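You operate a simulated robot arm through the tools that you are given. There is no shell and no other tool.

You run a simulated two-armed robot. Do the job below in one go: nothing can be reset, and whatever is moved stays where it is left.

JOB
Fit the probe in its blue port and set the kiln from the firing card.
Fine: programme, heat and hold; leave the switch off.

It is judged by the outcome, as a careful person would: the job done as asked, and still so three seconds after it is handed in. It fails if anything else is knocked over, pushed out of place, dropped, spilled or broken.

ROBOT AND FRAMES
Two 6-joint arms with fingered hands on one trunk that stands fixed in place. Base frame: the origin is at the foot of the trunk, x ahead of it, y to its left, z up. Units: m, degrees, N and s.
The left shoulder is at [0.02, 0.157, 0.829], the right one opposite. With the tool pointing down near the work surface each hand reaches from about 0.1 to 0.82 m from the base axis, measured 20 degrees to its own side. Payload 4.1 kg a hand.
Tool frame (each hand has its own): the origin (TCP) lies between the finger pads and is the grasp point; the fingertips stand 0.033 m ahead of it; z points along the fingers, y is the line along which they close. The gripper opens to 0.112 m; its body begins 0.039 m behind the TCP. The gripper is a hand of 4 fingers: y runs from the thumb to the fingers, the wrist lies at [-0.016, -0.118, -0.2] in the tool frame.
Orientation is that of the tool frame in the base frame, as a unit quaternion [w, x, y, z]. With the fingers straight down and the wrist toward the robot, the tool's x, y and z point along [0, 1, 0], [1, 0, 0] and [0, 0, -1] of the base frame.

CONTROLS
- The arms move only by the tool jog_arm. It takes "left_rows", "right_rows" or both (then of equal length, played together; a hand with none holds still); each is a list of rows, each a list of 6 numbers: the shift along the base's x, y, z in m, then the turn, a rotation vector about the base's x, y, z in degrees. In form: [[dx, dy, dz, wx, wy, wz], ...]. A call has 1 to 20 rows; each row shifts and turns the commanded pose from where the row before left it. Each row takes 0.2 s and may step no farther than 0.05 m and 8.6 degrees from the row before; otherwise, the whole call is refused. Where a pose cannot be reached the arm comes as near as it can. A force on the tool above 40 N (or 10 N above the force at the start of the call, whichever is more), or a blocked arm, ends the call early, and 0.2 s more pass. In this call time passes only in rows, and 0.2 s behind the last. It gives the time, the measured TCP pose, the force on the tool (base axes), the opening and the grip force at its end, in the units of the frame above (readings bear some noise), with the torque about the TCP (base axes, N m) and any sound that the robot's microphone picked up.
- Cameras (640 x 400 px; columns grow to the right, rows downward): "scene" is now at [0.056, -0.0512, 1.4805]; the picture's right is [-0.52, -0.85, 0.00], its down [-0.41, 0.25, -0.88] and it looks along [0.75, -0.46, -0.48] (base axes); focal length 305 px, centre (320, 200). "left" rides on the left gripper at [-0.066, -0.089, -0.13] in its tool frame; the picture's right is [-0.79, -0.29, 0.54], its down [0.55, -0.71, 0.44] and it looks along [0.26, 0.64, 0.72] (tool axes); focal length 247 px, centre (320, 200). "right" rides on the right gripper at [0.066, -0.089, -0.13] in its tool frame; the picture's right is [-0.79, 0.29, -0.54], its down [-0.55, -0.71, 0.44] and it looks along [-0.26, 0.64, 0.72] (tool axes); focal length 247 px, centre (320, 200). There is no depth. A picture from a camera that has moved, and an enlarged one, comes with that camera's place and axes in the base frame and with its lens. The place of the scene camera against the robot may be out by one fixed shift of up to 0.018 m in any direction.
- camera(camera): a new picture of that camera. The clock stands still meanwhile.
- finger_targets(index, middle, ring, thumb_bend, thumb_turn, hand): sets how far each is bent, from 0 (flat) to 1 (curled in); at 0.3 the hand is open as for a grip, at 0.7 the pads meet at the TCP. One left out holds its place. A second passes; each finger stops where it meets its share of the squeeze, and holds until it gets a number again. It is the only way to open and close the hand. It gives what a move gives, with no picture; readings hold the bend of each and the force on the fingers (four entries, about 0 where the hand has none), thumb and palm. thumb_turn goes from beside the hand (0) to across from the fingers (1), as for a grip.
- turn_head(pan, tilt): turns the head with the scene camera to pan (to the left, within 86 degrees either way) and tilt (down, from -29 to 69), counted from straight ahead of the robot. It gives what a move gives.
- inspect(camera, box): a new picture of the part [left, top, right, bottom] of that camera's present view, enlarged. The clock stands still meanwhile.
- hand_in(): hands the job in; it is judged then, once.

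Places have to be worked out from the pictures, the camera data and where the tool is seen. Open the grippers and draw the arms clear of the work before you hand the job in, unless the task says otherwise.

The tools are called as name(argument=value, ...) on one line, values as JSON. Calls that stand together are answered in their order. jog_arm: Moves the arms, as the interface text tells. Its arguments: {"type":"object","properties":{"left_rows":{"type":"array"},"right_rows":{"type":"array"}},"required":[]} The other tools are called the same way: finger_targets (index, middle, ring, thumb_bend, thumb_turn, hand) moves the fingers one by one; turn_head (pan, tilt) turns the head that bears the scene camera; camera (camera) takes a picture; inspect (camera, box) takes an enlarged picture of a part of a camera's view; hand_in () hands the job in.

At the start:

```text
t: 0.0
left_ee_pos: [0.3196, 0.0116, 1.2796]
left_tool_rot: [0.0, 0.844, 0.537, 0.0]
left_force: [-0.7, 0.6, 0.3]
left_torque: [0.01, -0.01, 0.01]
left_finger_gap: 0.1116
left_grip_force: 0.0
left_shape: jaw
left_bend: [0.3, 0.3, 0.3, 0.3, 0.98]
left_finger forces: [0.0, 0.0, 0.0, 0.0, 0.0, 0.1]
right_ee_pos: [0.306, -0.3485, 1.2799]
right_tool_rot: [0.0, 0.843, 0.537, 0.0]
right_force: [-0.5, -0.3, 0.3]
right_torque: [-0.01, 0.0, 0.02]
right_finger_gap: 0.1115
right_grip_force: 0.1
right_shape: jaw
right_bend: [0.3, 0.3, 0.3, 0.3, 0.98]
right_finger forces: [0.1, 0.1, 0.0, 0.0, 0.0, 0.0]
head pan, tilt (commanded): [-31.5, 28.6]
```

scene: 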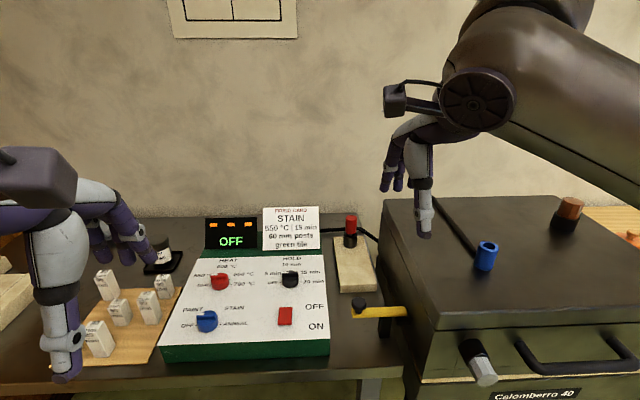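
right: 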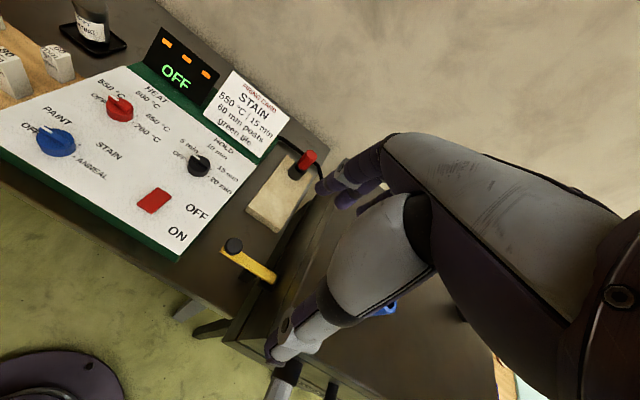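
left: 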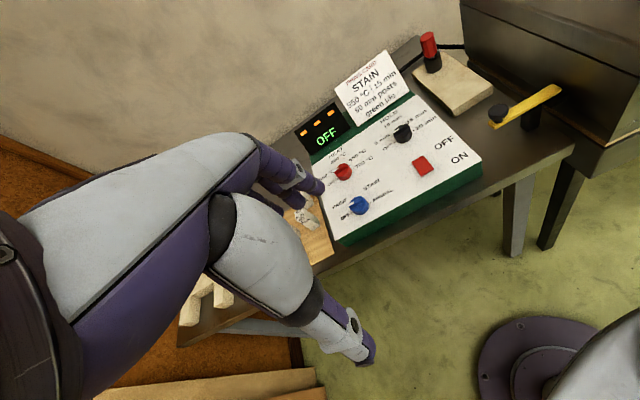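

I start by looking closely at the panel, the card, and the probe before moving anything.

inspect(camera="scene", box=[160, 200, 340, 312])

inspect(camera="scene", box=[160, 260, 340, 372])

inspect(camera="scene", box=[320, 190, 640, 390])

inspect(camera="right", box=[20, 20, 340, 220])

```text
3.56 times, centred on (250, 256) of scene
camera zoom: at [0.056, -0.0512, 1.4805], right [-0.52, -0.85, 0.0], down [-0.41, 0.25, -0.88], along [0.75, -0.46, -0.48], focal length 1085 px, centre (569, 1)
```

zoom: 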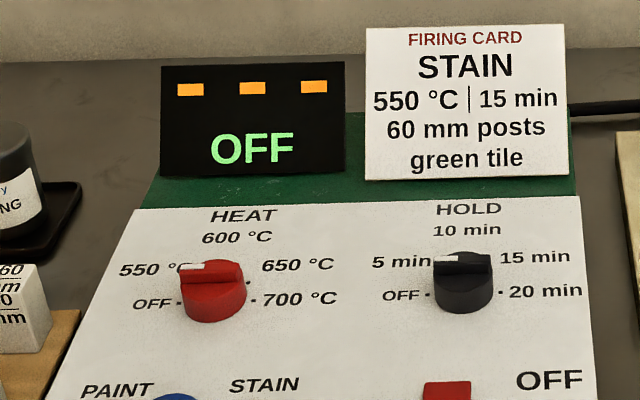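

```text
3.56 times, centred on (250, 316) of scene
camera zoom: at [0.056, -0.0512, 1.4805], right [-0.52, -0.85, 0.0], down [-0.41, 0.25, -0.88], along [0.75, -0.46, -0.48], focal length 1085 px, centre (569, -212)
```

zoom: 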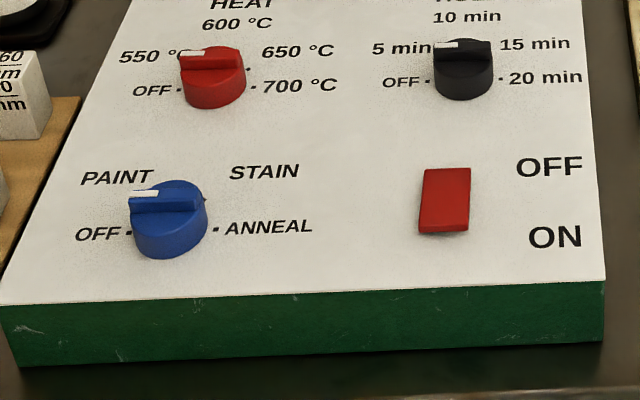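

```text
2.00 times, centred on (480, 290) of scene
camera zoom: at [0.056, -0.0512, 1.4805], right [-0.52, -0.85, 0.0], down [-0.41, 0.25, -0.88], along [0.75, -0.46, -0.48], focal length 610 px, centre (0, 20)
```

zoom: 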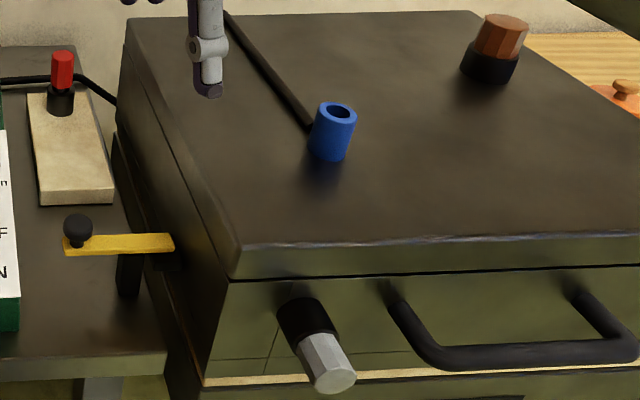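

```text
2.00 times, centred on (180, 120) of right
camera zoom: at [0.2519, -0.2512, 1.4082], right [-0.08, -0.84, 0.54], down [-0.88, -0.2, -0.44], along [0.47, -0.51, -0.72], focal length 494 px, centre (600, 360)
```

zoom: 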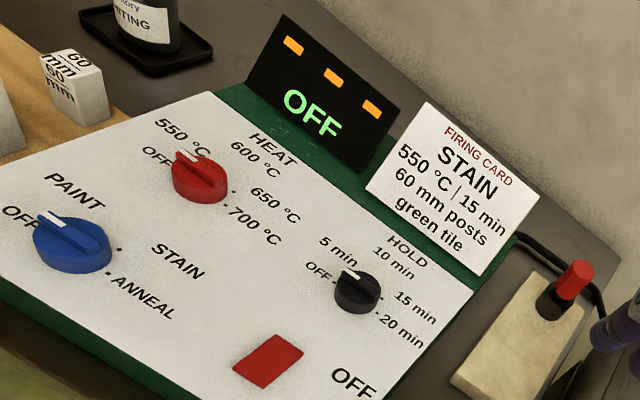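

The card says STAIN, 550 °C, 15 min. The dials have 5 positions each; now I pan around to find the probe and other items.

turn_head(pan=-60, tilt=35)

camera(camera="scene")

turn_head(pan=10, tilt=40)

camera(camera="scene")

```text
t: 0.9
left_ee_pos: [0.3216, 0.0109, 1.2794]
left_tool_rot: [0.0, 0.843, 0.537, 0.0]
left_force: [-0.9, -0.1, 0.3]
left_torque: [0.0, 0.0, 0.02]
left_finger_gap: 0.1118
left_grip_force: 0.1
left_shape: jaw
left_bend: [0.3, 0.3, 0.3, 0.3, 0.98]
left_finger forces: [0.1, 0.0, 0.0, 0.1, 0.1, 0.0]
right_ee_pos: [0.3072, -0.348, 1.2799]
right_tool_rot: [0.0, 0.843, 0.537, 0.0]
right_force: [-0.5, -0.2, -0.5]
right_torque: [0.0, 0.0, 0.02]
right_finger_gap: 0.1116
right_grip_force: 0.1
right_shape: jaw
right_bend: [0.3, 0.3, 0.3, 0.3, 0.98]
right_finger forces: [0.0, 0.1, 0.0, 0.0, 0.0, 0.1]
head pan, tilt (commanded): [-60.0, 35.0]
```

```text
taken
camera scene: at [0.0225, -0.0799, 1.4705], right [-0.87, -0.5, 0.0], down [-0.29, 0.5, -0.82], along [0.41, -0.71, -0.57], focal length 305 px, centre (320, 200)
```

scene: 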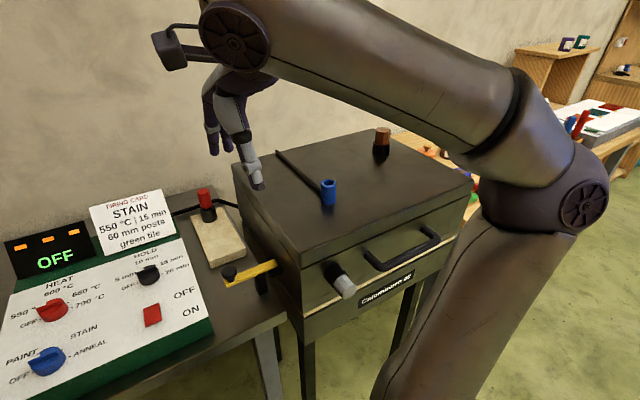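

```text
t: 2.3
left_ee_pos: [0.3211, 0.0113, 1.2791]
left_tool_rot: [0.0, 0.843, 0.537, 0.001]
left_force: [0.2, -0.8, -0.5]
left_torque: [0.03, -0.05, 0.0]
left_finger_gap: 0.1114
left_grip_force: 0.0
left_shape: jaw
left_bend: [0.3, 0.3, 0.3, 0.3, 0.98]
left_finger forces: [0.1, 0.0, 0.0, 0.1, 0.0, 0.1]
right_ee_pos: [0.3059, -0.3476, 1.2791]
right_tool_rot: [0.0, 0.844, 0.537, -0.001]
right_force: [-0.2, -0.4, 0.9]
right_torque: [0.01, 0.01, -0.03]
right_finger_gap: 0.1116
right_grip_force: 0.1
right_shape: jaw
right_bend: [0.3, 0.3, 0.3, 0.3, 0.98]
right_finger forces: [0.0, 0.0, 0.1, 0.0, 0.0, 0.0]
head pan, tilt (commanded): [10.0, 40.0]
```

```text
taken
camera scene: at [0.0621, 0.011, 1.463], right [0.17, -0.98, 0.0], down [-0.63, -0.11, -0.77], along [0.75, 0.13, -0.64], focal length 305 px, centre (320, 200)
```

scene: 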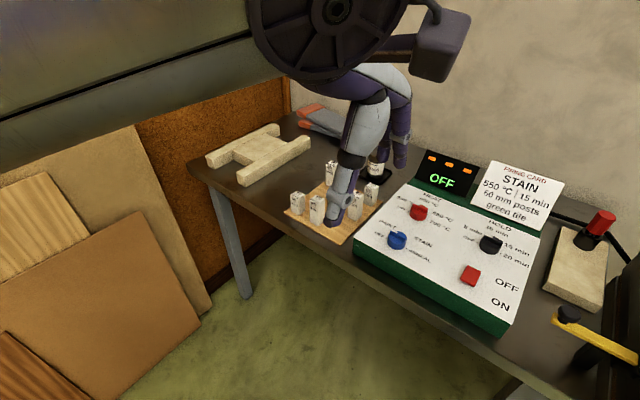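

The likely probe is the red-topped piece standing in the stone block with a black lead. I zoom in on it, the port and the lead.

turn_head(pan=-45, tilt=35)

camera(camera="scene")

inspect(camera="scene", box=[220, 150, 380, 250])

inspect(camera="scene", box=[340, 130, 500, 230])

inspect(camera="right", box=[200, 120, 440, 270])

```text
t: 3.6
left_ee_pos: [0.3212, 0.0111, 1.2788]
left_tool_rot: [0.0, 0.843, 0.538, 0.001]
left_force: [0.2, 0.2, -0.6]
left_torque: [-0.02, 0.03, -0.01]
left_finger_gap: 0.1116
left_grip_force: 0.0
left_shape: jaw
left_bend: [0.3, 0.3, 0.3, 0.3, 0.98]
left_finger forces: [0.1, 0.0, 0.0, 0.0, 0.0, 0.0]
right_ee_pos: [0.3056, -0.3486, 1.2782]
right_tool_rot: [0.001, 0.843, 0.537, 0.0]
right_force: [0.4, -0.2, 0.5]
right_torque: [-0.01, -0.02, 0.0]
right_finger_gap: 0.1114
right_grip_force: 0.1
right_shape: jaw
right_bend: [0.3, 0.3, 0.3, 0.3, 0.98]
right_finger forces: [0.0, 0.0, 0.0, 0.0, 0.0, 0.0]
head pan, tilt (commanded): [-45.0, 35.0]
```

```text
taken
camera scene: at [0.0407, -0.0659, 1.4705], right [-0.71, -0.71, 0.0], down [-0.41, 0.41, -0.82], along [0.58, -0.58, -0.57], focal length 305 px, centre (320, 200)
```

scene: 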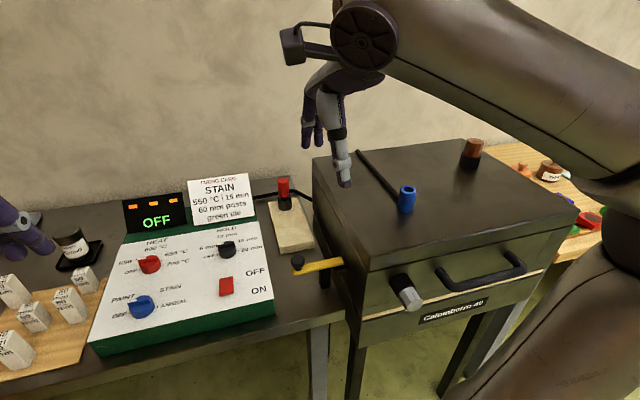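

```text
4.00 times, centred on (300, 200) of scene
camera zoom: at [0.0407, -0.0659, 1.4705], right [-0.71, -0.71, 0.0], down [-0.41, 0.41, -0.82], along [0.58, -0.58, -0.57], focal length 1221 px, centre (400, 200)
```

zoom: 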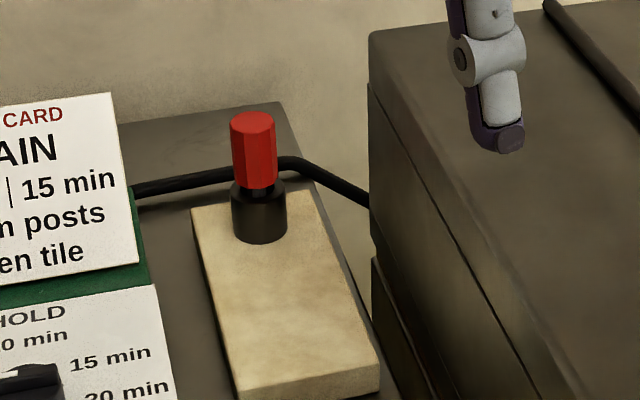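

```text
4.00 times, centred on (420, 180) of scene
camera zoom: at [0.0407, -0.0659, 1.4705], right [-0.71, -0.71, 0.0], down [-0.41, 0.41, -0.82], along [0.58, -0.58, -0.57], focal length 1221 px, centre (-80, 280)
```

zoom: 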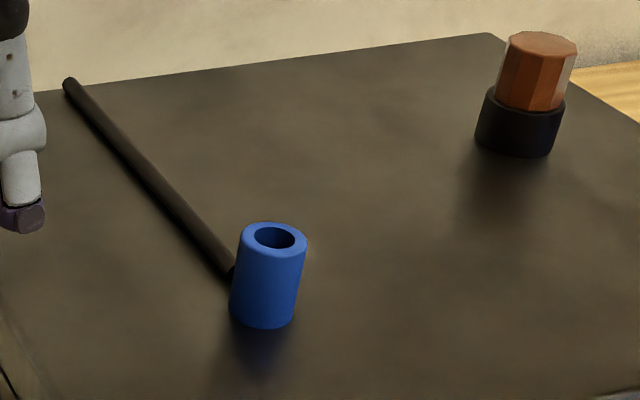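

```text
2.67 times, centred on (320, 195) of right
camera zoom: at [0.2519, -0.2512, 1.4082], right [-0.08, -0.84, 0.54], down [-0.88, -0.2, -0.44], along [0.47, -0.51, -0.72], focal length 659 px, centre (320, 213)
```

zoom: 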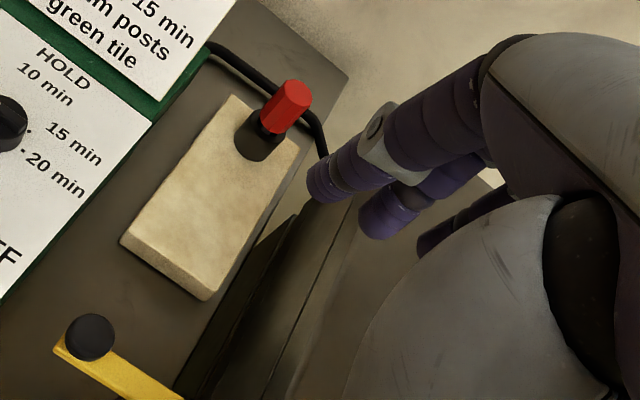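

All three pointers look parallel to the OFF row, so everything is at OFF. I estimate the red probe's top near (0.67, -0.54, 0.98), and the knobs near heat (0.663,-0.131,0.933), hold (0.576,-0.284,0.935) and programme (0.555,-0.076,0.934). I move the right hand ahead, well above everything, for a second view.

jog_arm(right_rows=[[0.04, 0.0, 0.01, 0, 0, 0], [0.04, 0.0, 0.01, 0, 0, 0], [0.04, 0.0, 0.01, 0, 0, 0], [0.03, 0.0, 0.0, 0, 0, 0]])

camera(camera="right")

camera(camera="scene")

```text
t: 4.6
left_ee_pos: [0.3205, 0.0117, 1.2798]
left_tool_rot: [0.0, 0.843, 0.538, 0.0]
left_force: [-0.2, -0.5, -1.0]
left_torque: [0.04, -0.05, 0.02]
left_finger_gap: 0.1117
left_grip_force: 0.0
left_shape: jaw
left_bend: [0.3, 0.3, 0.3, 0.3, 0.98]
left_finger forces: [0.0, 0.1, 0.1, 0.0, 0.0, 0.0]
right_ee_pos: [0.4557, -0.3503, 1.3075]
right_tool_rot: [0.0, 0.843, 0.538, 0.001]
right_force: [-0.5, -0.2, 0.6]
right_torque: [-0.03, -0.02, -0.02]
right_finger_gap: 0.1118
right_grip_force: 0.1
right_shape: jaw
right_bend: [0.3, 0.3, 0.3, 0.3, 0.98]
right_finger forces: [0.1, 0.0, 0.0, 0.0, 0.1, 0.0]
head pan, tilt (commanded): [-45.0, 35.0]
```

```text
taken
camera right: at [0.4019, -0.2522, 1.4383], right [-0.08, -0.84, 0.54], down [-0.88, -0.2, -0.44], along [0.47, -0.51, -0.72], focal length 247 px, centre (320, 200)
```

right: 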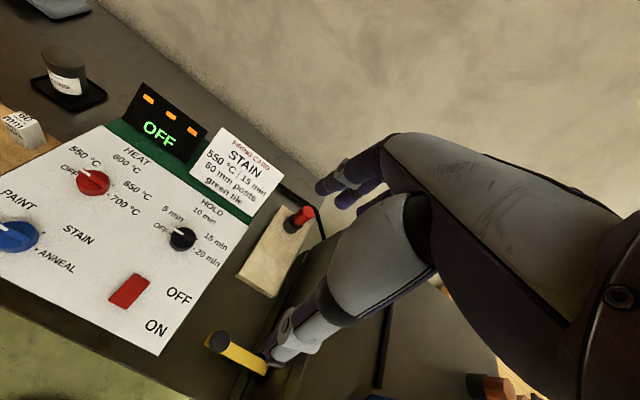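

```text
taken
camera scene: at [0.0401, -0.0661, 1.4705], right [-0.71, -0.71, 0.0], down [-0.41, 0.41, -0.82], along [0.58, -0.58, -0.57], focal length 305 px, centre (320, 200)
```

scene: 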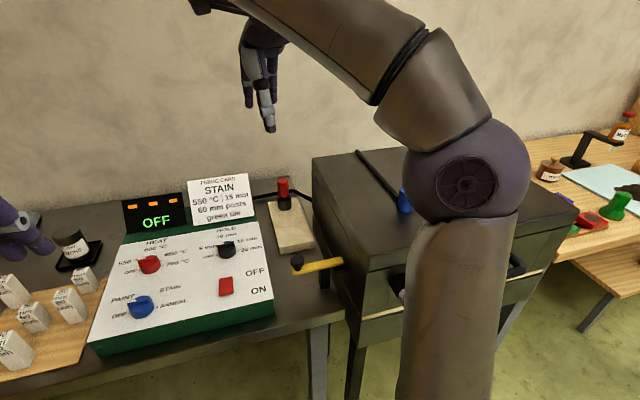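

The second view agrees: probe top about (0.66, -0.533, 0.98), roughly 8 cm off the kiln's left face, and the kiln and panel share a yaw near -30°. I bring the right hand over the probe, still high, with its grip line turned to -30°.

jog_arm(right_rows=[[0.035, -0.03, -0.015, 0, 0, -2.5], [0.035, -0.03, -0.015, 0, 0, -2.5], [0.035, -0.03, -0.015, 0, 0, 0], [0.035, -0.03, -0.015, 0, 0, 0], [0.03, -0.03, -0.015, 0, 0, 0], [0.03, -0.03, -0.015, 0, 0, 0]])

camera(camera="right")

camera(camera="scene")

```text
t: 6.0
left_ee_pos: [0.3217, 0.0115, 1.2788]
left_tool_rot: [0.0, 0.844, 0.537, 0.001]
left_force: [0.9, 0.1, 0.1]
left_torque: [-0.01, 0.01, -0.01]
left_finger_gap: 0.1117
left_grip_force: 0.0
left_shape: jaw
left_bend: [0.3, 0.3, 0.3, 0.3, 0.98]
left_finger forces: [0.0, 0.0, 0.0, 0.0, 0.1, 0.0]
right_ee_pos: [0.598, -0.484, 1.1923]
right_tool_rot: [0.0, 0.866, 0.5, 0.001]
right_force: [1.0, 0.0, 0.3]
right_torque: [-0.03, 0.01, -0.02]
right_finger_gap: 0.1116
right_grip_force: 0.1
right_shape: jaw
right_bend: [0.3, 0.3, 0.3, 0.3, 0.98]
right_finger forces: [0.0, 0.0, 0.0, 0.0, 0.0, 0.1]
right hand out of reach, approached as far as the arm can: row 3, 4, 5, 6
head pan, tilt (commanded): [-45.0, 35.0]
```

```text
taken
camera right: at [0.5533, -0.3818, 1.3211], right [-0.15, -0.83, 0.54], down [-0.89, -0.12, -0.44], along [0.43, -0.54, -0.72], focal length 247 px, centre (320, 200)
```

right: 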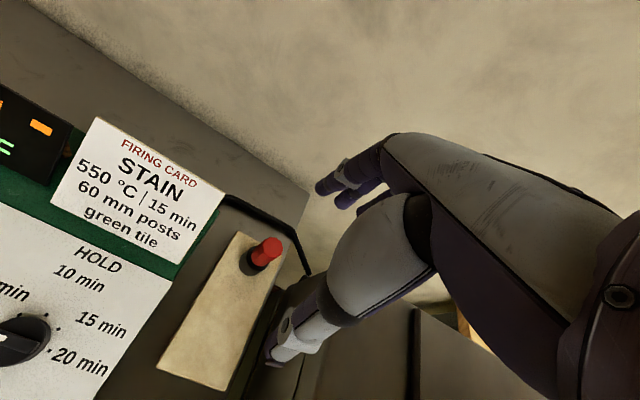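

```text
taken
camera scene: at [0.0409, -0.0658, 1.4705], right [-0.71, -0.71, 0.0], down [-0.41, 0.41, -0.82], along [0.58, -0.58, -0.57], focal length 305 px, centre (320, 200)
```

scene: 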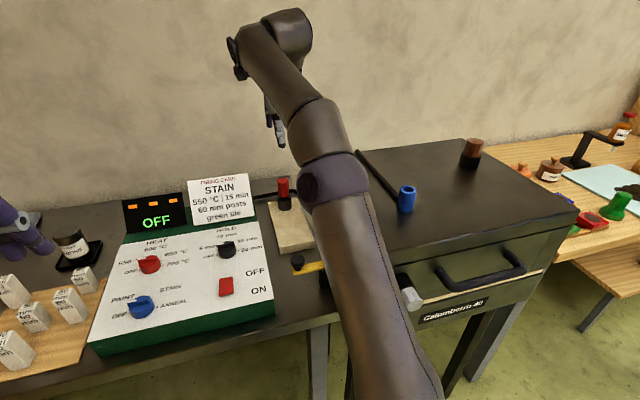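

The arm ran out of reach at this height; lower down the wrist comes closer, so the probe at z≈0.96 should be reachable. I zoom in on the probe from this close view.

inspect(camera="right", box=[208, 200, 336, 280])

inspect(camera="scene", box=[240, 80, 400, 180])

inspect(camera="scene", box=[380, 170, 444, 210])

inspect(camera="scene", box=[250, 165, 330, 215])

```text
5.00 times, centred on (272, 240) of right
camera zoom: at [0.5533, -0.3818, 1.3211], right [-0.15, -0.83, 0.54], down [-0.89, -0.12, -0.44], along [0.43, -0.54, -0.72], focal length 1235 px, centre (560, 0)
```

zoom: 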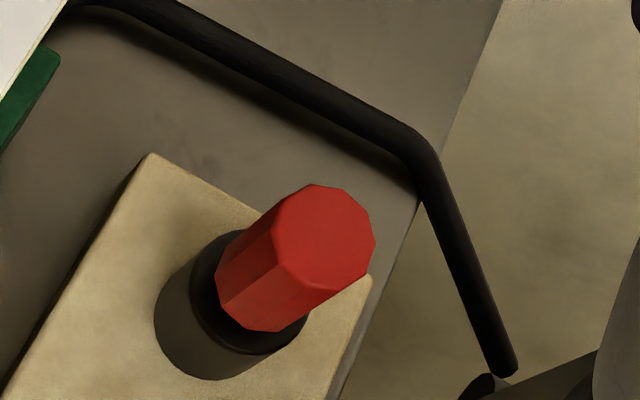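

```text
4.00 times, centred on (320, 130) of scene
camera zoom: at [0.0409, -0.0658, 1.4705], right [-0.71, -0.71, 0.0], down [-0.41, 0.41, -0.82], along [0.58, -0.58, -0.57], focal length 1221 px, centre (320, 480)
```

zoom: 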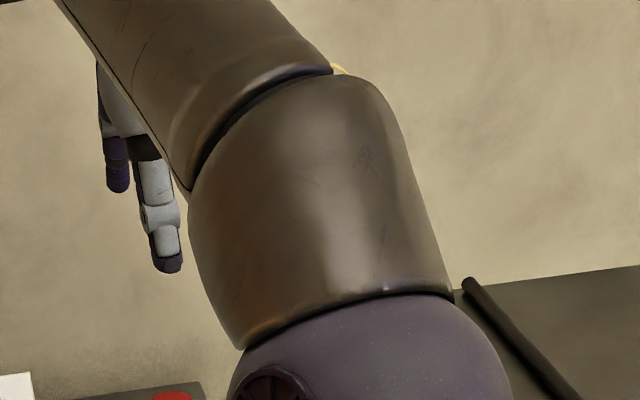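

```text
10.00 times, centred on (412, 190) of scene
camera zoom: at [0.0409, -0.0658, 1.4705], right [-0.71, -0.71, 0.0], down [-0.41, 0.41, -0.82], along [0.58, -0.58, -0.57], focal length 3052 px, centre (-600, 300)
```

zoom: 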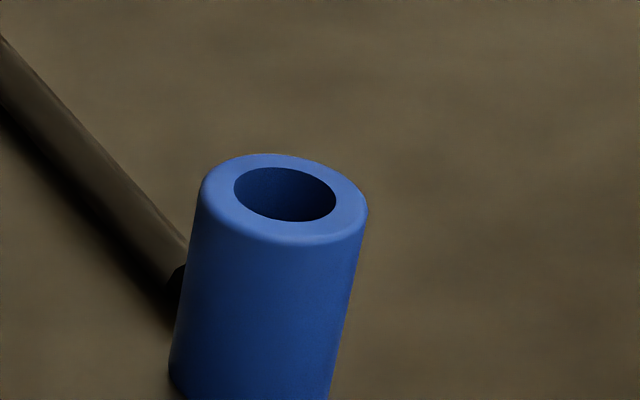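

```text
8.00 times, centred on (290, 190) of scene
camera zoom: at [0.0409, -0.0658, 1.4705], right [-0.71, -0.71, 0.0], down [-0.41, 0.41, -0.82], along [0.58, -0.58, -0.57], focal length 2442 px, centre (560, 280)
```

zoom: 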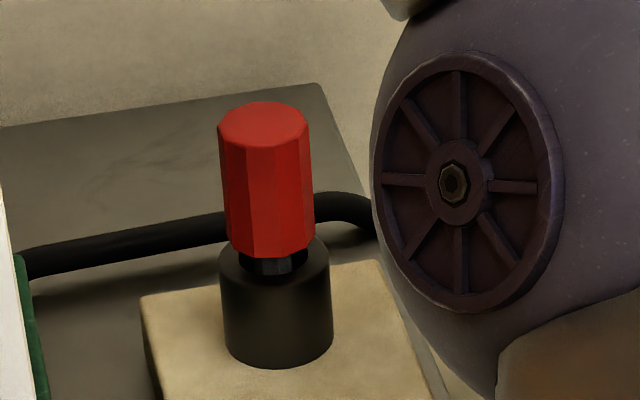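

The probe's handle is a ten-sided red grip over a thin neck in a black socket. I lower the right hand in small steps and check where it goes.

jog_arm(right_rows=[[0.0, 0.0, -0.03, 0, 0, 0], [0.0, 0.0, -0.03, 0, 0, 0], [0.0, 0.0, -0.03, 0, 0, 0]])

camera(camera="scene")

camera(camera="right")

```text
t: 6.8
left_ee_pos: [0.3208, 0.0111, 1.2786]
left_tool_rot: [0.0, 0.843, 0.537, 0.0]
left_force: [1.1, -0.5, 0.2]
left_torque: [-0.02, -0.03, -0.01]
left_finger_gap: 0.1116
left_grip_force: 0.1
left_shape: jaw
left_bend: [0.3, 0.3, 0.3, 0.3, 0.98]
left_finger forces: [0.1, 0.1, 0.0, 0.0, 0.1, 0.0]
right_ee_pos: [0.5991, -0.4823, 1.1016]
right_tool_rot: [0.001, 0.866, 0.5, 0.001]
right_force: [0.1, -0.1, -0.8]
right_torque: [-0.01, 0.02, 0.0]
right_finger_gap: 0.1119
right_grip_force: 0.1
right_shape: jaw
right_bend: [0.3, 0.3, 0.3, 0.3, 0.98]
right_finger forces: [0.0, 0.0, 0.1, 0.1, 0.0, 0.0]
head pan, tilt (commanded): [-45.0, 35.0]
```

```text
taken
camera scene: at [0.0406, -0.0659, 1.4705], right [-0.71, -0.71, 0.0], down [-0.41, 0.41, -0.82], along [0.58, -0.58, -0.57], focal length 305 px, centre (320, 200)
```

scene: 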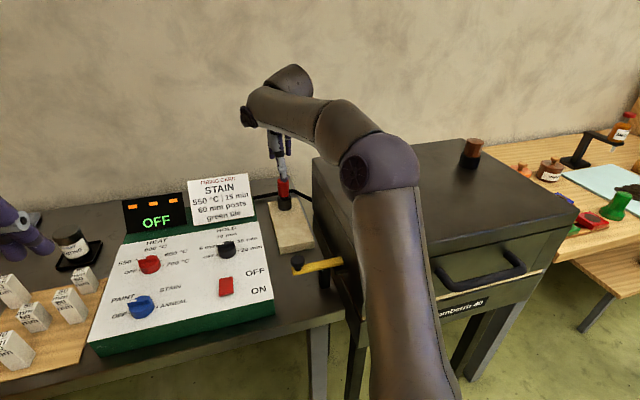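

```text
taken
camera right: at [0.5538, -0.3808, 1.2317], right [-0.15, -0.83, 0.54], down [-0.89, -0.12, -0.44], along [0.43, -0.54, -0.72], focal length 247 px, centre (320, 200)
```

right: 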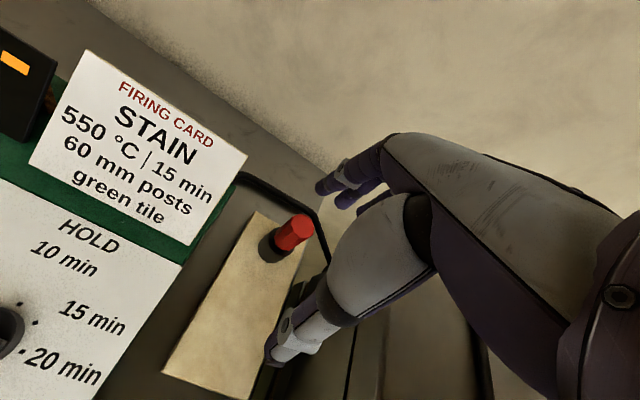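

The commanded pose follows the real one, so moving is straightforward. I zoom in again to pin down the probe more precisely.

inspect(camera="right", box=[224, 190, 352, 270])

inspect(camera="scene", box=[220, 60, 440, 200])

```text
5.00 times, centred on (288, 230) of right
camera zoom: at [0.5538, -0.3808, 1.2317], right [-0.15, -0.83, 0.54], down [-0.89, -0.12, -0.44], along [0.43, -0.54, -0.72], focal length 1235 px, centre (480, 50)
```

zoom: 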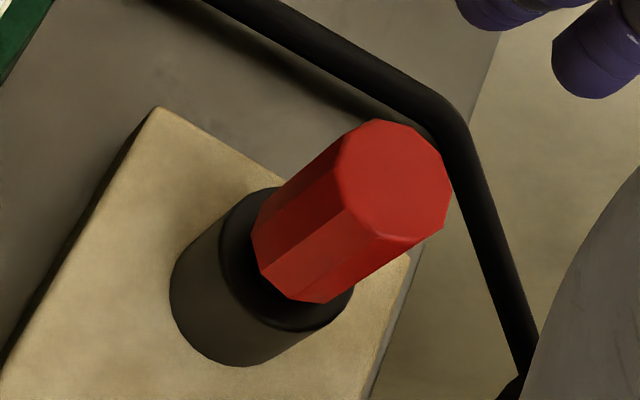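

```text
2.86 times, centred on (330, 130) of scene
camera zoom: at [0.0406, -0.0659, 1.4705], right [-0.71, -0.71, 0.0], down [-0.41, 0.41, -0.82], along [0.58, -0.58, -0.57], focal length 872 px, centre (291, 400)
```

zoom: 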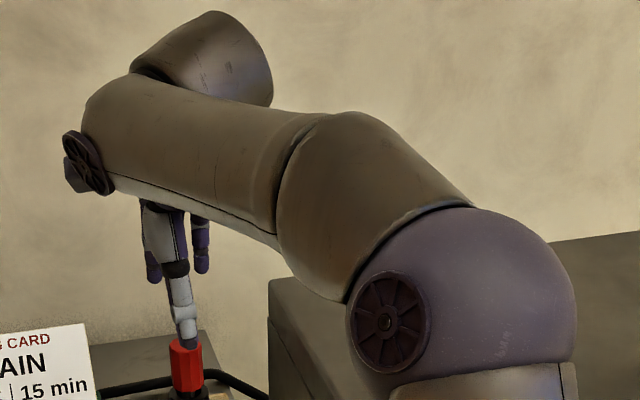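

The two close views put the handle's top centre near (0.655, -0.529, 0.99), with the handle about 5 cm long. I move over it with the fingertips still above the top.

jog_arm(right_rows=[[0.02, -0.016, -0.005, 0, 0, 0], [0.02, -0.016, -0.005, 0, 0, 0], [0.016, -0.015, -0.01, 0, 0, 0]])

camera(camera="right")

camera(camera="scene")

camera(camera="left")

```text
t: 7.6
left_ee_pos: [0.3208, 0.0111, 1.2796]
left_tool_rot: [0.0, 0.844, 0.537, -0.001]
left_force: [-0.9, 0.7, 0.5]
left_torque: [-0.03, -0.07, 0.02]
left_finger_gap: 0.1119
left_grip_force: 0.1
left_shape: jaw
left_bend: [0.3, 0.3, 0.3, 0.3, 0.98]
left_finger forces: [0.0, 0.1, 0.1, 0.0, 0.0, 0.0]
right_ee_pos: [0.6554, -0.529, 1.082]
right_tool_rot: [0.001, 0.865, 0.501, 0.0]
right_force: [-0.6, 0.0, 0.3]
right_torque: [-0.01, -0.06, -0.02]
right_finger_gap: 0.1117
right_grip_force: 0.1
right_shape: jaw
right_bend: [0.3, 0.3, 0.3, 0.3, 0.98]
right_finger forces: [0.0, 0.0, 0.1, 0.0, 0.1, 0.0]
head pan, tilt (commanded): [-45.0, 35.0]
```

```text
taken
camera right: at [0.6095, -0.4281, 1.2119], right [-0.15, -0.83, 0.54], down [-0.89, -0.12, -0.44], along [0.43, -0.54, -0.72], focal length 247 px, centre (320, 200)
```

right: 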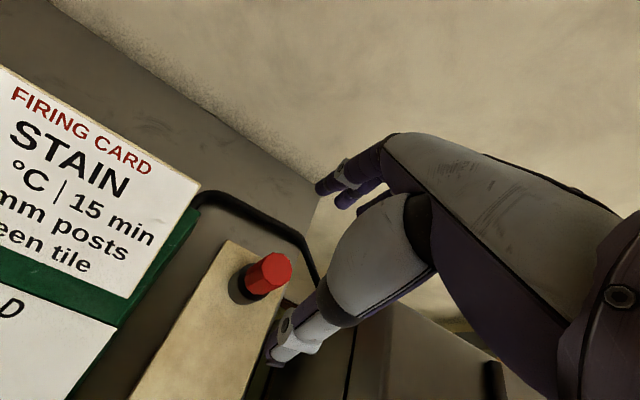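

```text
taken
camera scene: at [0.0396, -0.0658, 1.4705], right [-0.71, -0.71, 0.0], down [-0.4, 0.41, -0.82], along [0.58, -0.58, -0.57], focal length 305 px, centre (320, 200)
```

scene: 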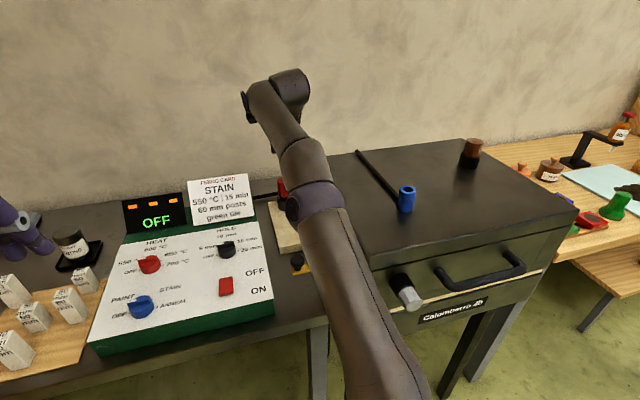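

```text
taken
camera left: at [0.2103, -0.0111, 1.4097], right [-0.59, -0.6, -0.54], down [-0.41, 0.8, -0.44], along [0.69, -0.04, -0.72], focal length 247 px, centre (320, 200)
```

left: 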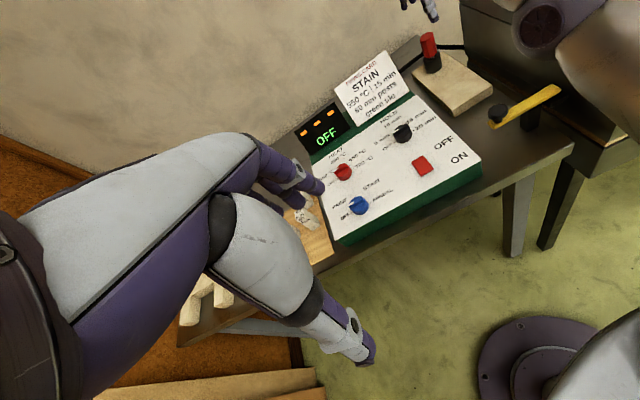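

The hand is over the probe with tips above it. I zoom to verify alignment before descending.

inspect(camera="right", box=[208, 230, 336, 310])

inspect(camera="left", box=[390, 0, 550, 100])

inspect(camera="scene", box=[220, 60, 380, 260])

```text
5.00 times, centred on (272, 270) of right
camera zoom: at [0.6095, -0.4281, 1.2119], right [-0.15, -0.83, 0.54], down [-0.89, -0.12, -0.44], along [0.43, -0.54, -0.72], focal length 1235 px, centre (560, -150)
```

zoom: 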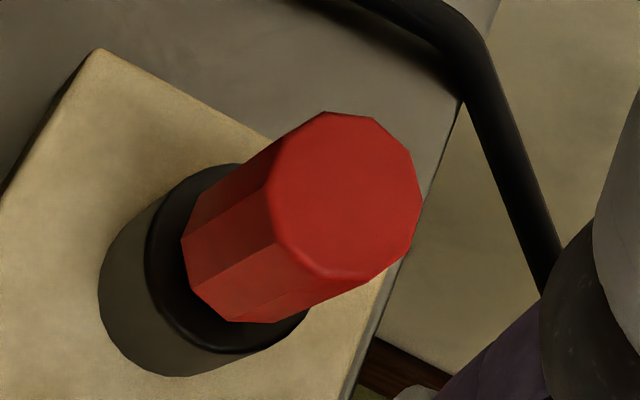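

```text
4.00 times, centred on (470, 50) of left
camera zoom: at [0.2103, -0.0111, 1.4097], right [-0.59, -0.6, -0.54], down [-0.41, 0.8, -0.44], along [0.69, -0.04, -0.72], focal length 988 px, centre (-280, 800)
```

zoom: 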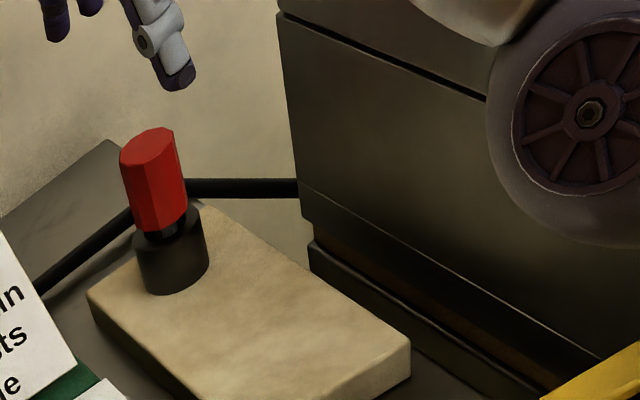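

```text
2.00 times, centred on (300, 160) of scene
camera zoom: at [0.0396, -0.0658, 1.4705], right [-0.71, -0.71, 0.0], down [-0.4, 0.41, -0.82], along [0.58, -0.58, -0.57], focal length 610 px, centre (360, 280)
```

zoom: 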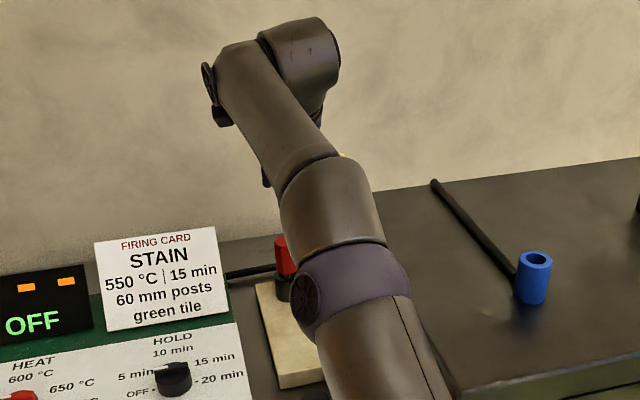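

Alignment checks out within about 2 mm (top at 0.6565, -0.531, 0.991), and the elbow is near z 1.19, above the kiln lid. I descend half way and look again.

jog_arm(right_rows=[[0.001, -0.002, -0.02, 0, 0, 0], [0.0, 0.0, -0.02, 0, 0, 0], [0.0, 0.0, -0.02, 0, 0, 0]])

camera(camera="scene")

camera(camera="left")

camera(camera="right")

```text
t: 8.4
left_ee_pos: [0.3197, 0.0106, 1.2794]
left_tool_rot: [0.0, 0.843, 0.538, 0.0]
left_force: [-0.5, 0.3, 0.3]
left_torque: [-0.01, 0.03, -0.01]
left_finger_gap: 0.1119
left_grip_force: 0.0
left_shape: jaw
left_bend: [0.3, 0.3, 0.3, 0.3, 0.98]
left_finger forces: [0.0, 0.0, 0.0, 0.0, 0.0, 0.0]
right_ee_pos: [0.6559, -0.5326, 1.0217]
right_tool_rot: [0.0, 0.866, 0.501, 0.0]
right_force: [-0.1, 0.4, -0.4]
right_torque: [-0.02, 0.02, 0.0]
right_finger_gap: 0.1119
right_grip_force: 0.0
right_shape: jaw
right_bend: [0.3, 0.3, 0.3, 0.3, 0.98]
right_finger forces: [0.1, 0.0, 0.0, 0.0, 0.0, 0.0]
head pan, tilt (commanded): [-45.0, 35.0]
```

```text
taken
camera scene: at [0.0407, -0.0659, 1.4705], right [-0.71, -0.71, 0.0], down [-0.41, 0.41, -0.82], along [0.58, -0.58, -0.57], focal length 305 px, centre (320, 200)
```

scene: 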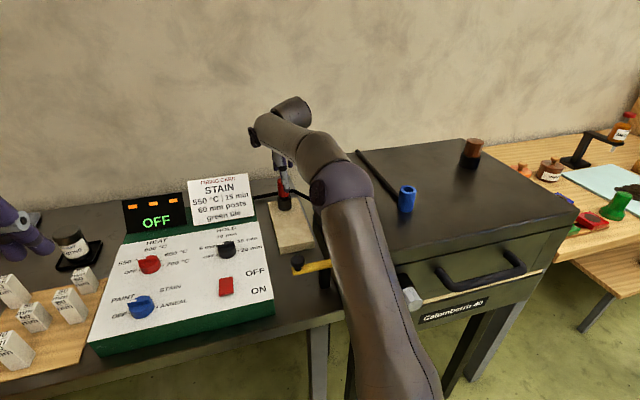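

```text
taken
camera left: at [0.2113, -0.0113, 1.4095], right [-0.59, -0.6, -0.54], down [-0.41, 0.8, -0.44], along [0.69, -0.04, -0.72], focal length 247 px, centre (320, 200)
```

left: 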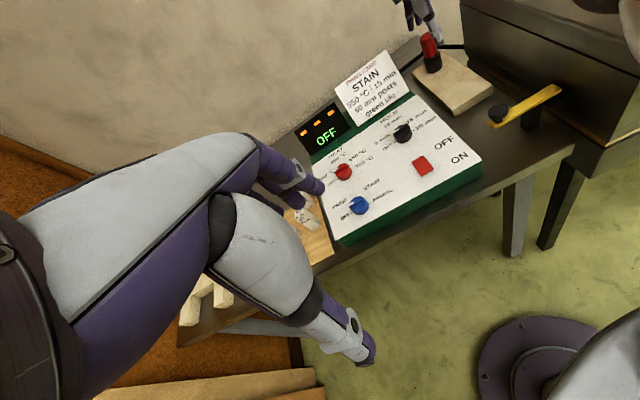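

```text
taken
camera right: at [0.6111, -0.4305, 1.1516], right [-0.15, -0.83, 0.54], down [-0.89, -0.12, -0.44], along [0.43, -0.54, -0.72], focal length 247 px, centre (320, 200)
```

right: 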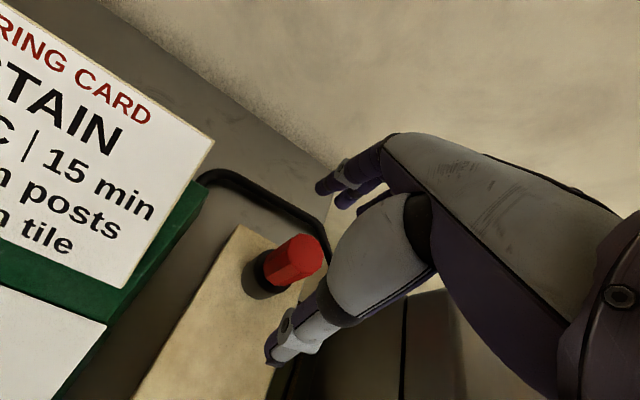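

The handle top now lies between thumb and fingers. I zoom to check the elbow's clearance over the kiln and the fingers around the handle.

inspect(camera="scene", box=[230, 80, 420, 280])

inspect(camera="left", box=[380, 0, 640, 160])

inspect(camera="right", box=[224, 150, 416, 390])

```text
2.00 times, centred on (325, 180) of scene
camera zoom: at [0.0407, -0.0659, 1.4705], right [-0.71, -0.71, 0.0], down [-0.41, 0.41, -0.82], along [0.58, -0.58, -0.57], focal length 610 px, centre (310, 240)
```

zoom: 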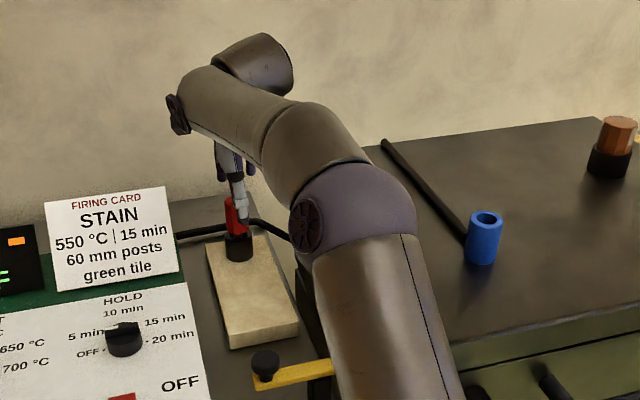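

```text
2.46 times, centred on (510, 80) of left
camera zoom: at [0.2113, -0.0113, 1.4095], right [-0.59, -0.6, -0.54], down [-0.41, 0.8, -0.44], along [0.69, -0.04, -0.72], focal length 608 px, centre (-148, 495)
```

zoom: 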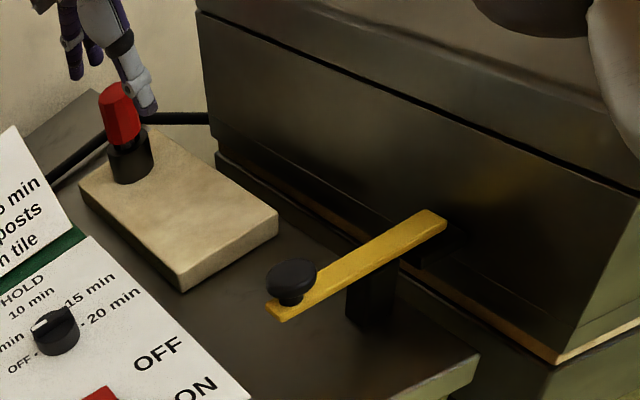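

```text
1.67 times, centred on (320, 270) of right
camera zoom: at [0.6111, -0.4305, 1.1516], right [-0.15, -0.83, 0.54], down [-0.89, -0.12, -0.44], along [0.43, -0.54, -0.72], focal length 412 px, centre (320, 83)
```

zoom: 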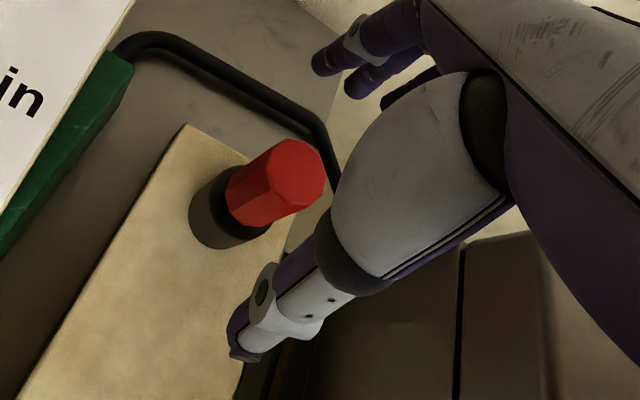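

Clearances look fine, so I descend the rest of the way to put the pads on the handle (TCP z ≈ 0.969).

jog_arm(right_rows=[[0.0005, 0.001, -0.018, 0, 0, 0], [0.0, 0.0, -0.018, 0, 0, 0], [0.0, 0.0, -0.017, 0, 0, 0]])

camera(camera="scene")

inspect(camera="left", box=[380, 0, 640, 160])

inspect(camera="right", box=[224, 150, 416, 390])

```text
t: 9.2
left_ee_pos: [0.3206, 0.0129, 1.279]
left_tool_rot: [-0.001, 0.844, 0.537, 0.0]
left_force: [0.3, -0.1, -0.4]
left_torque: [0.0, -0.01, 0.0]
left_finger_gap: 0.1117
left_grip_force: 0.0
left_shape: jaw
left_bend: [0.3, 0.3, 0.3, 0.3, 0.98]
left_finger forces: [0.0, 0.0, 0.0, 0.1, 0.1, 0.1]
right_ee_pos: [0.6568, -0.5311, 0.9703]
right_tool_rot: [0.001, 0.866, 0.5, 0.0]
right_force: [-1.1, 0.0, 0.5]
right_torque: [0.0, 0.02, -0.02]
right_finger_gap: 0.1119
right_grip_force: 0.1
right_shape: jaw
right_bend: [0.3, 0.3, 0.3, 0.3, 0.98]
right_finger forces: [0.1, 0.1, 0.0, 0.0, 0.0, 0.0]
head pan, tilt (commanded): [-45.0, 35.0]
```

```text
taken
camera scene: at [0.0406, -0.0659, 1.4705], right [-0.71, -0.71, 0.0], down [-0.41, 0.41, -0.82], along [0.58, -0.58, -0.57], focal length 305 px, centre (320, 200)
```

scene: 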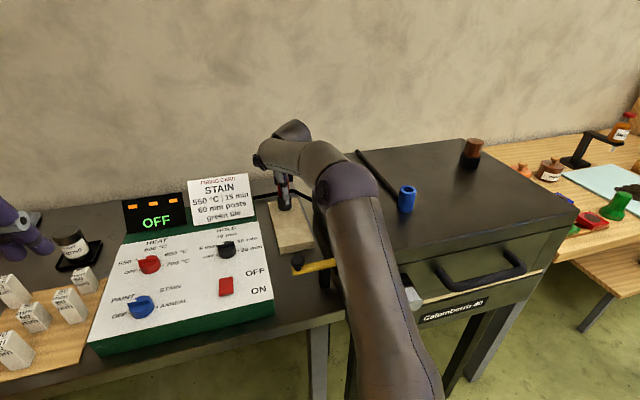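

```text
2.46 times, centred on (510, 80) of left
camera zoom: at [0.2113, -0.0113, 1.4095], right [-0.59, -0.6, -0.54], down [-0.41, 0.8, -0.44], along [0.69, -0.04, -0.72], focal length 608 px, centre (-148, 495)
```

zoom: 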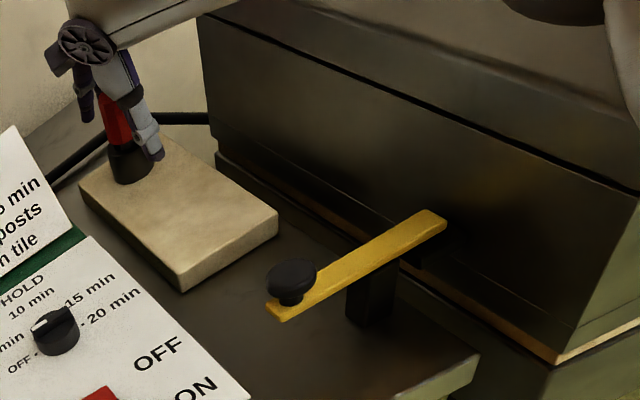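

```text
1.67 times, centred on (320, 270) of right
camera zoom: at [0.6122, -0.4297, 1.0994], right [-0.15, -0.83, 0.54], down [-0.89, -0.12, -0.44], along [0.43, -0.54, -0.72], focal length 412 px, centre (320, 83)
```

zoom: 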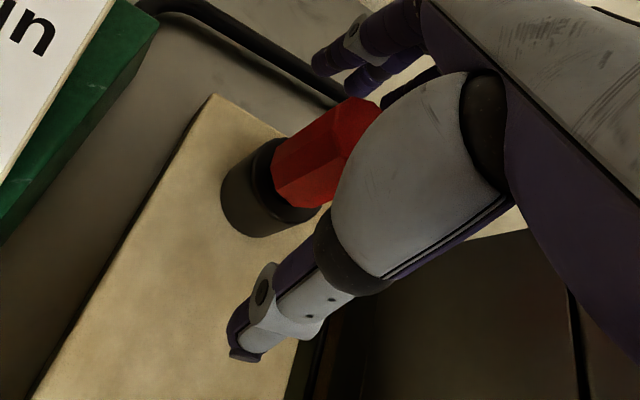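

The handle sits between thumb and fingers, about centred. I close the right hand on it.

finger_targets(hand="right", index=0.7, middle=0.7, ring=0.7, thumb_bend=0.7)

inspect(camera="right", box=[224, 150, 416, 390])

inspect(camera="left", box=[380, 0, 540, 100])

```text
t: 10.2
left_ee_pos: [0.3203, 0.0106, 1.2785]
left_tool_rot: [0.0, 0.843, 0.537, 0.001]
left_force: [0.6, -0.5, -0.2]
left_torque: [0.0, -0.01, -0.02]
left_finger_gap: 0.1118
left_grip_force: 0.0
left_shape: jaw
left_bend: [0.3, 0.3, 0.3, 0.3, 0.98]
left_finger forces: [0.1, 0.1, 0.0, 0.0, 0.1, 0.0]
right_ee_pos: [0.6567, -0.5314, 0.9709]
right_tool_rot: [0.0, 0.866, 0.5, 0.0]
right_force: [-0.1, -0.9, 0.5]
right_torque: [-0.02, -0.03, 0.0]
right_finger_gap: 0.0275
right_grip_force: 10.9
right_shape: fingers
right_bend: [0.62, 0.65, 0.7, 0.61, 0.96]
right_finger forces: [5.5, 5.9, 0.0, 0.1, 10.5, 0.0]
head pan, tilt (commanded): [-45.0, 35.0]
```

```text
1.67 times, centred on (320, 270) of right
camera zoom: at [0.6122, -0.4299, 1.0995], right [-0.15, -0.83, 0.54], down [-0.89, -0.12, -0.44], along [0.43, -0.54, -0.72], focal length 412 px, centre (320, 83)
```

zoom: 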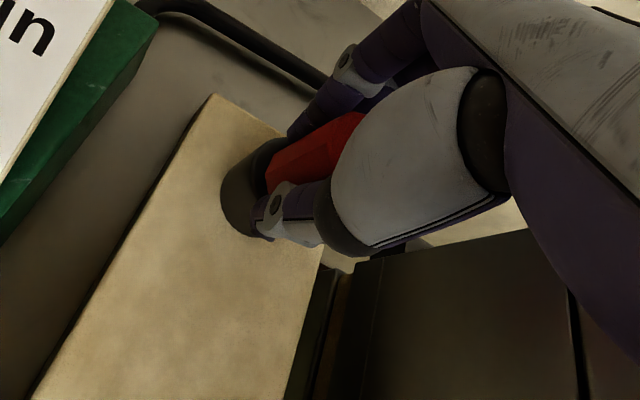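

```text
4.00 times, centred on (460, 50) of left
camera zoom: at [0.2114, -0.0113, 1.4095], right [-0.59, -0.6, -0.54], down [-0.41, 0.8, -0.44], along [0.69, -0.04, -0.72], focal length 988 px, centre (-240, 800)
```

zoom: 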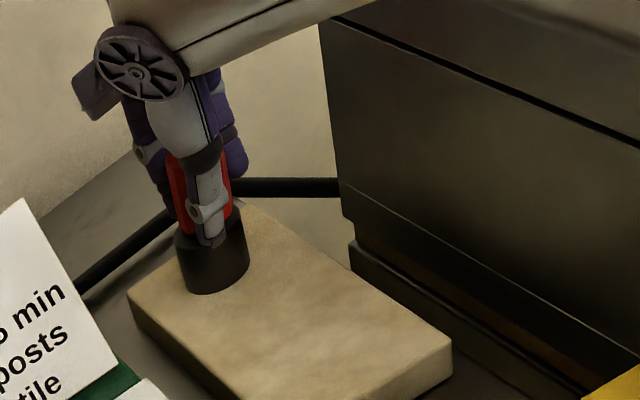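

The grip holds with about 11 N across thumb, index and middle. I lift straight up slowly.

jog_arm(right_rows=[[0, 0, 0.01, 0, 0, 0], [0, 0, 0.015, 0, 0, 0], [0, 0, 0.015, 0, 0, 0], [0, 0, 0.015, 0, 0, 0]])

inspect(camera="right", box=[160, 150, 416, 390])

inspect(camera="left", box=[380, 0, 540, 100])

inspect(camera="scene", box=[220, 100, 380, 260])

```text
t: 11.2
left_ee_pos: [0.3212, 0.0112, 1.2794]
left_tool_rot: [-0.001, 0.843, 0.537, 0.001]
left_force: [-0.6, -1.0, 0.8]
left_torque: [-0.03, 0.0, 0.0]
left_finger_gap: 0.1117
left_grip_force: 0.1
left_shape: jaw
left_bend: [0.3, 0.3, 0.3, 0.3, 0.98]
left_finger forces: [0.1, 0.1, 0.0, 0.0, 0.0, 0.0]
right_ee_pos: [0.6566, -0.5317, 1.0249]
right_tool_rot: [-0.001, 0.866, 0.5, 0.0]
right_force: [-0.2, -0.1, -0.2]
right_torque: [0.01, -0.02, -0.01]
right_finger_gap: 0.0273
right_grip_force: 11.1
right_shape: fingers
right_bend: [0.62, 0.65, 0.7, 0.61, 0.96]
right_finger forces: [5.4, 5.9, 0.0, 0.0, 10.6, 0.1]
head pan, tilt (commanded): [-45.0, 35.0]
```

```text
1.67 times, centred on (288, 270) of right
camera zoom: at [0.6118, -0.4295, 1.154], right [-0.15, -0.83, 0.54], down [-0.89, -0.12, -0.44], along [0.43, -0.54, -0.72], focal length 412 px, centre (373, 83)
```

zoom: 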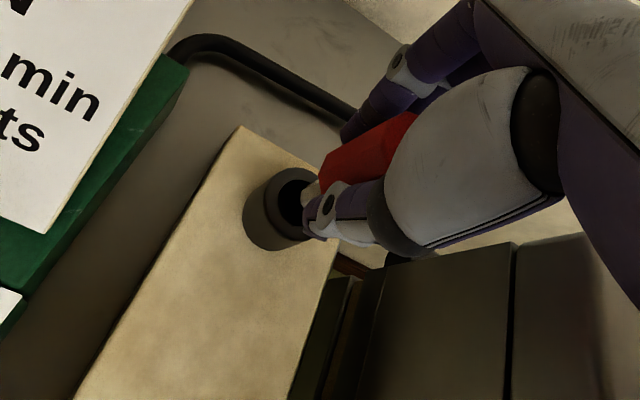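

```text
4.00 times, centred on (460, 50) of left
camera zoom: at [0.2114, -0.0114, 1.4095], right [-0.59, -0.6, -0.54], down [-0.41, 0.8, -0.44], along [0.69, -0.04, -0.72], focal length 988 px, centre (-240, 800)
```

zoom: 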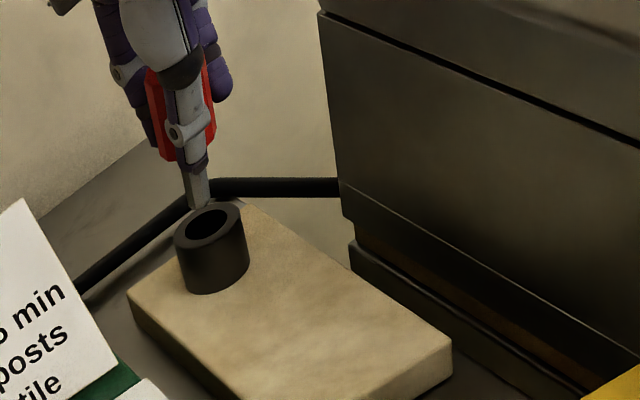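

```text
2.50 times, centred on (300, 180) of scene
camera zoom: at [0.0407, -0.0661, 1.4705], right [-0.71, -0.71, 0.0], down [-0.41, 0.41, -0.82], along [0.58, -0.58, -0.57], focal length 763 px, centre (370, 250)
```

zoom: 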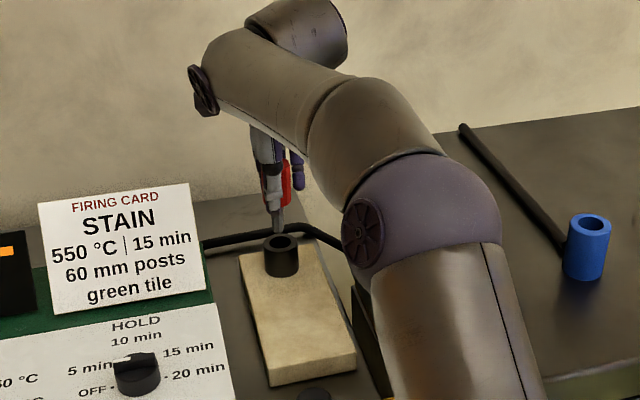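

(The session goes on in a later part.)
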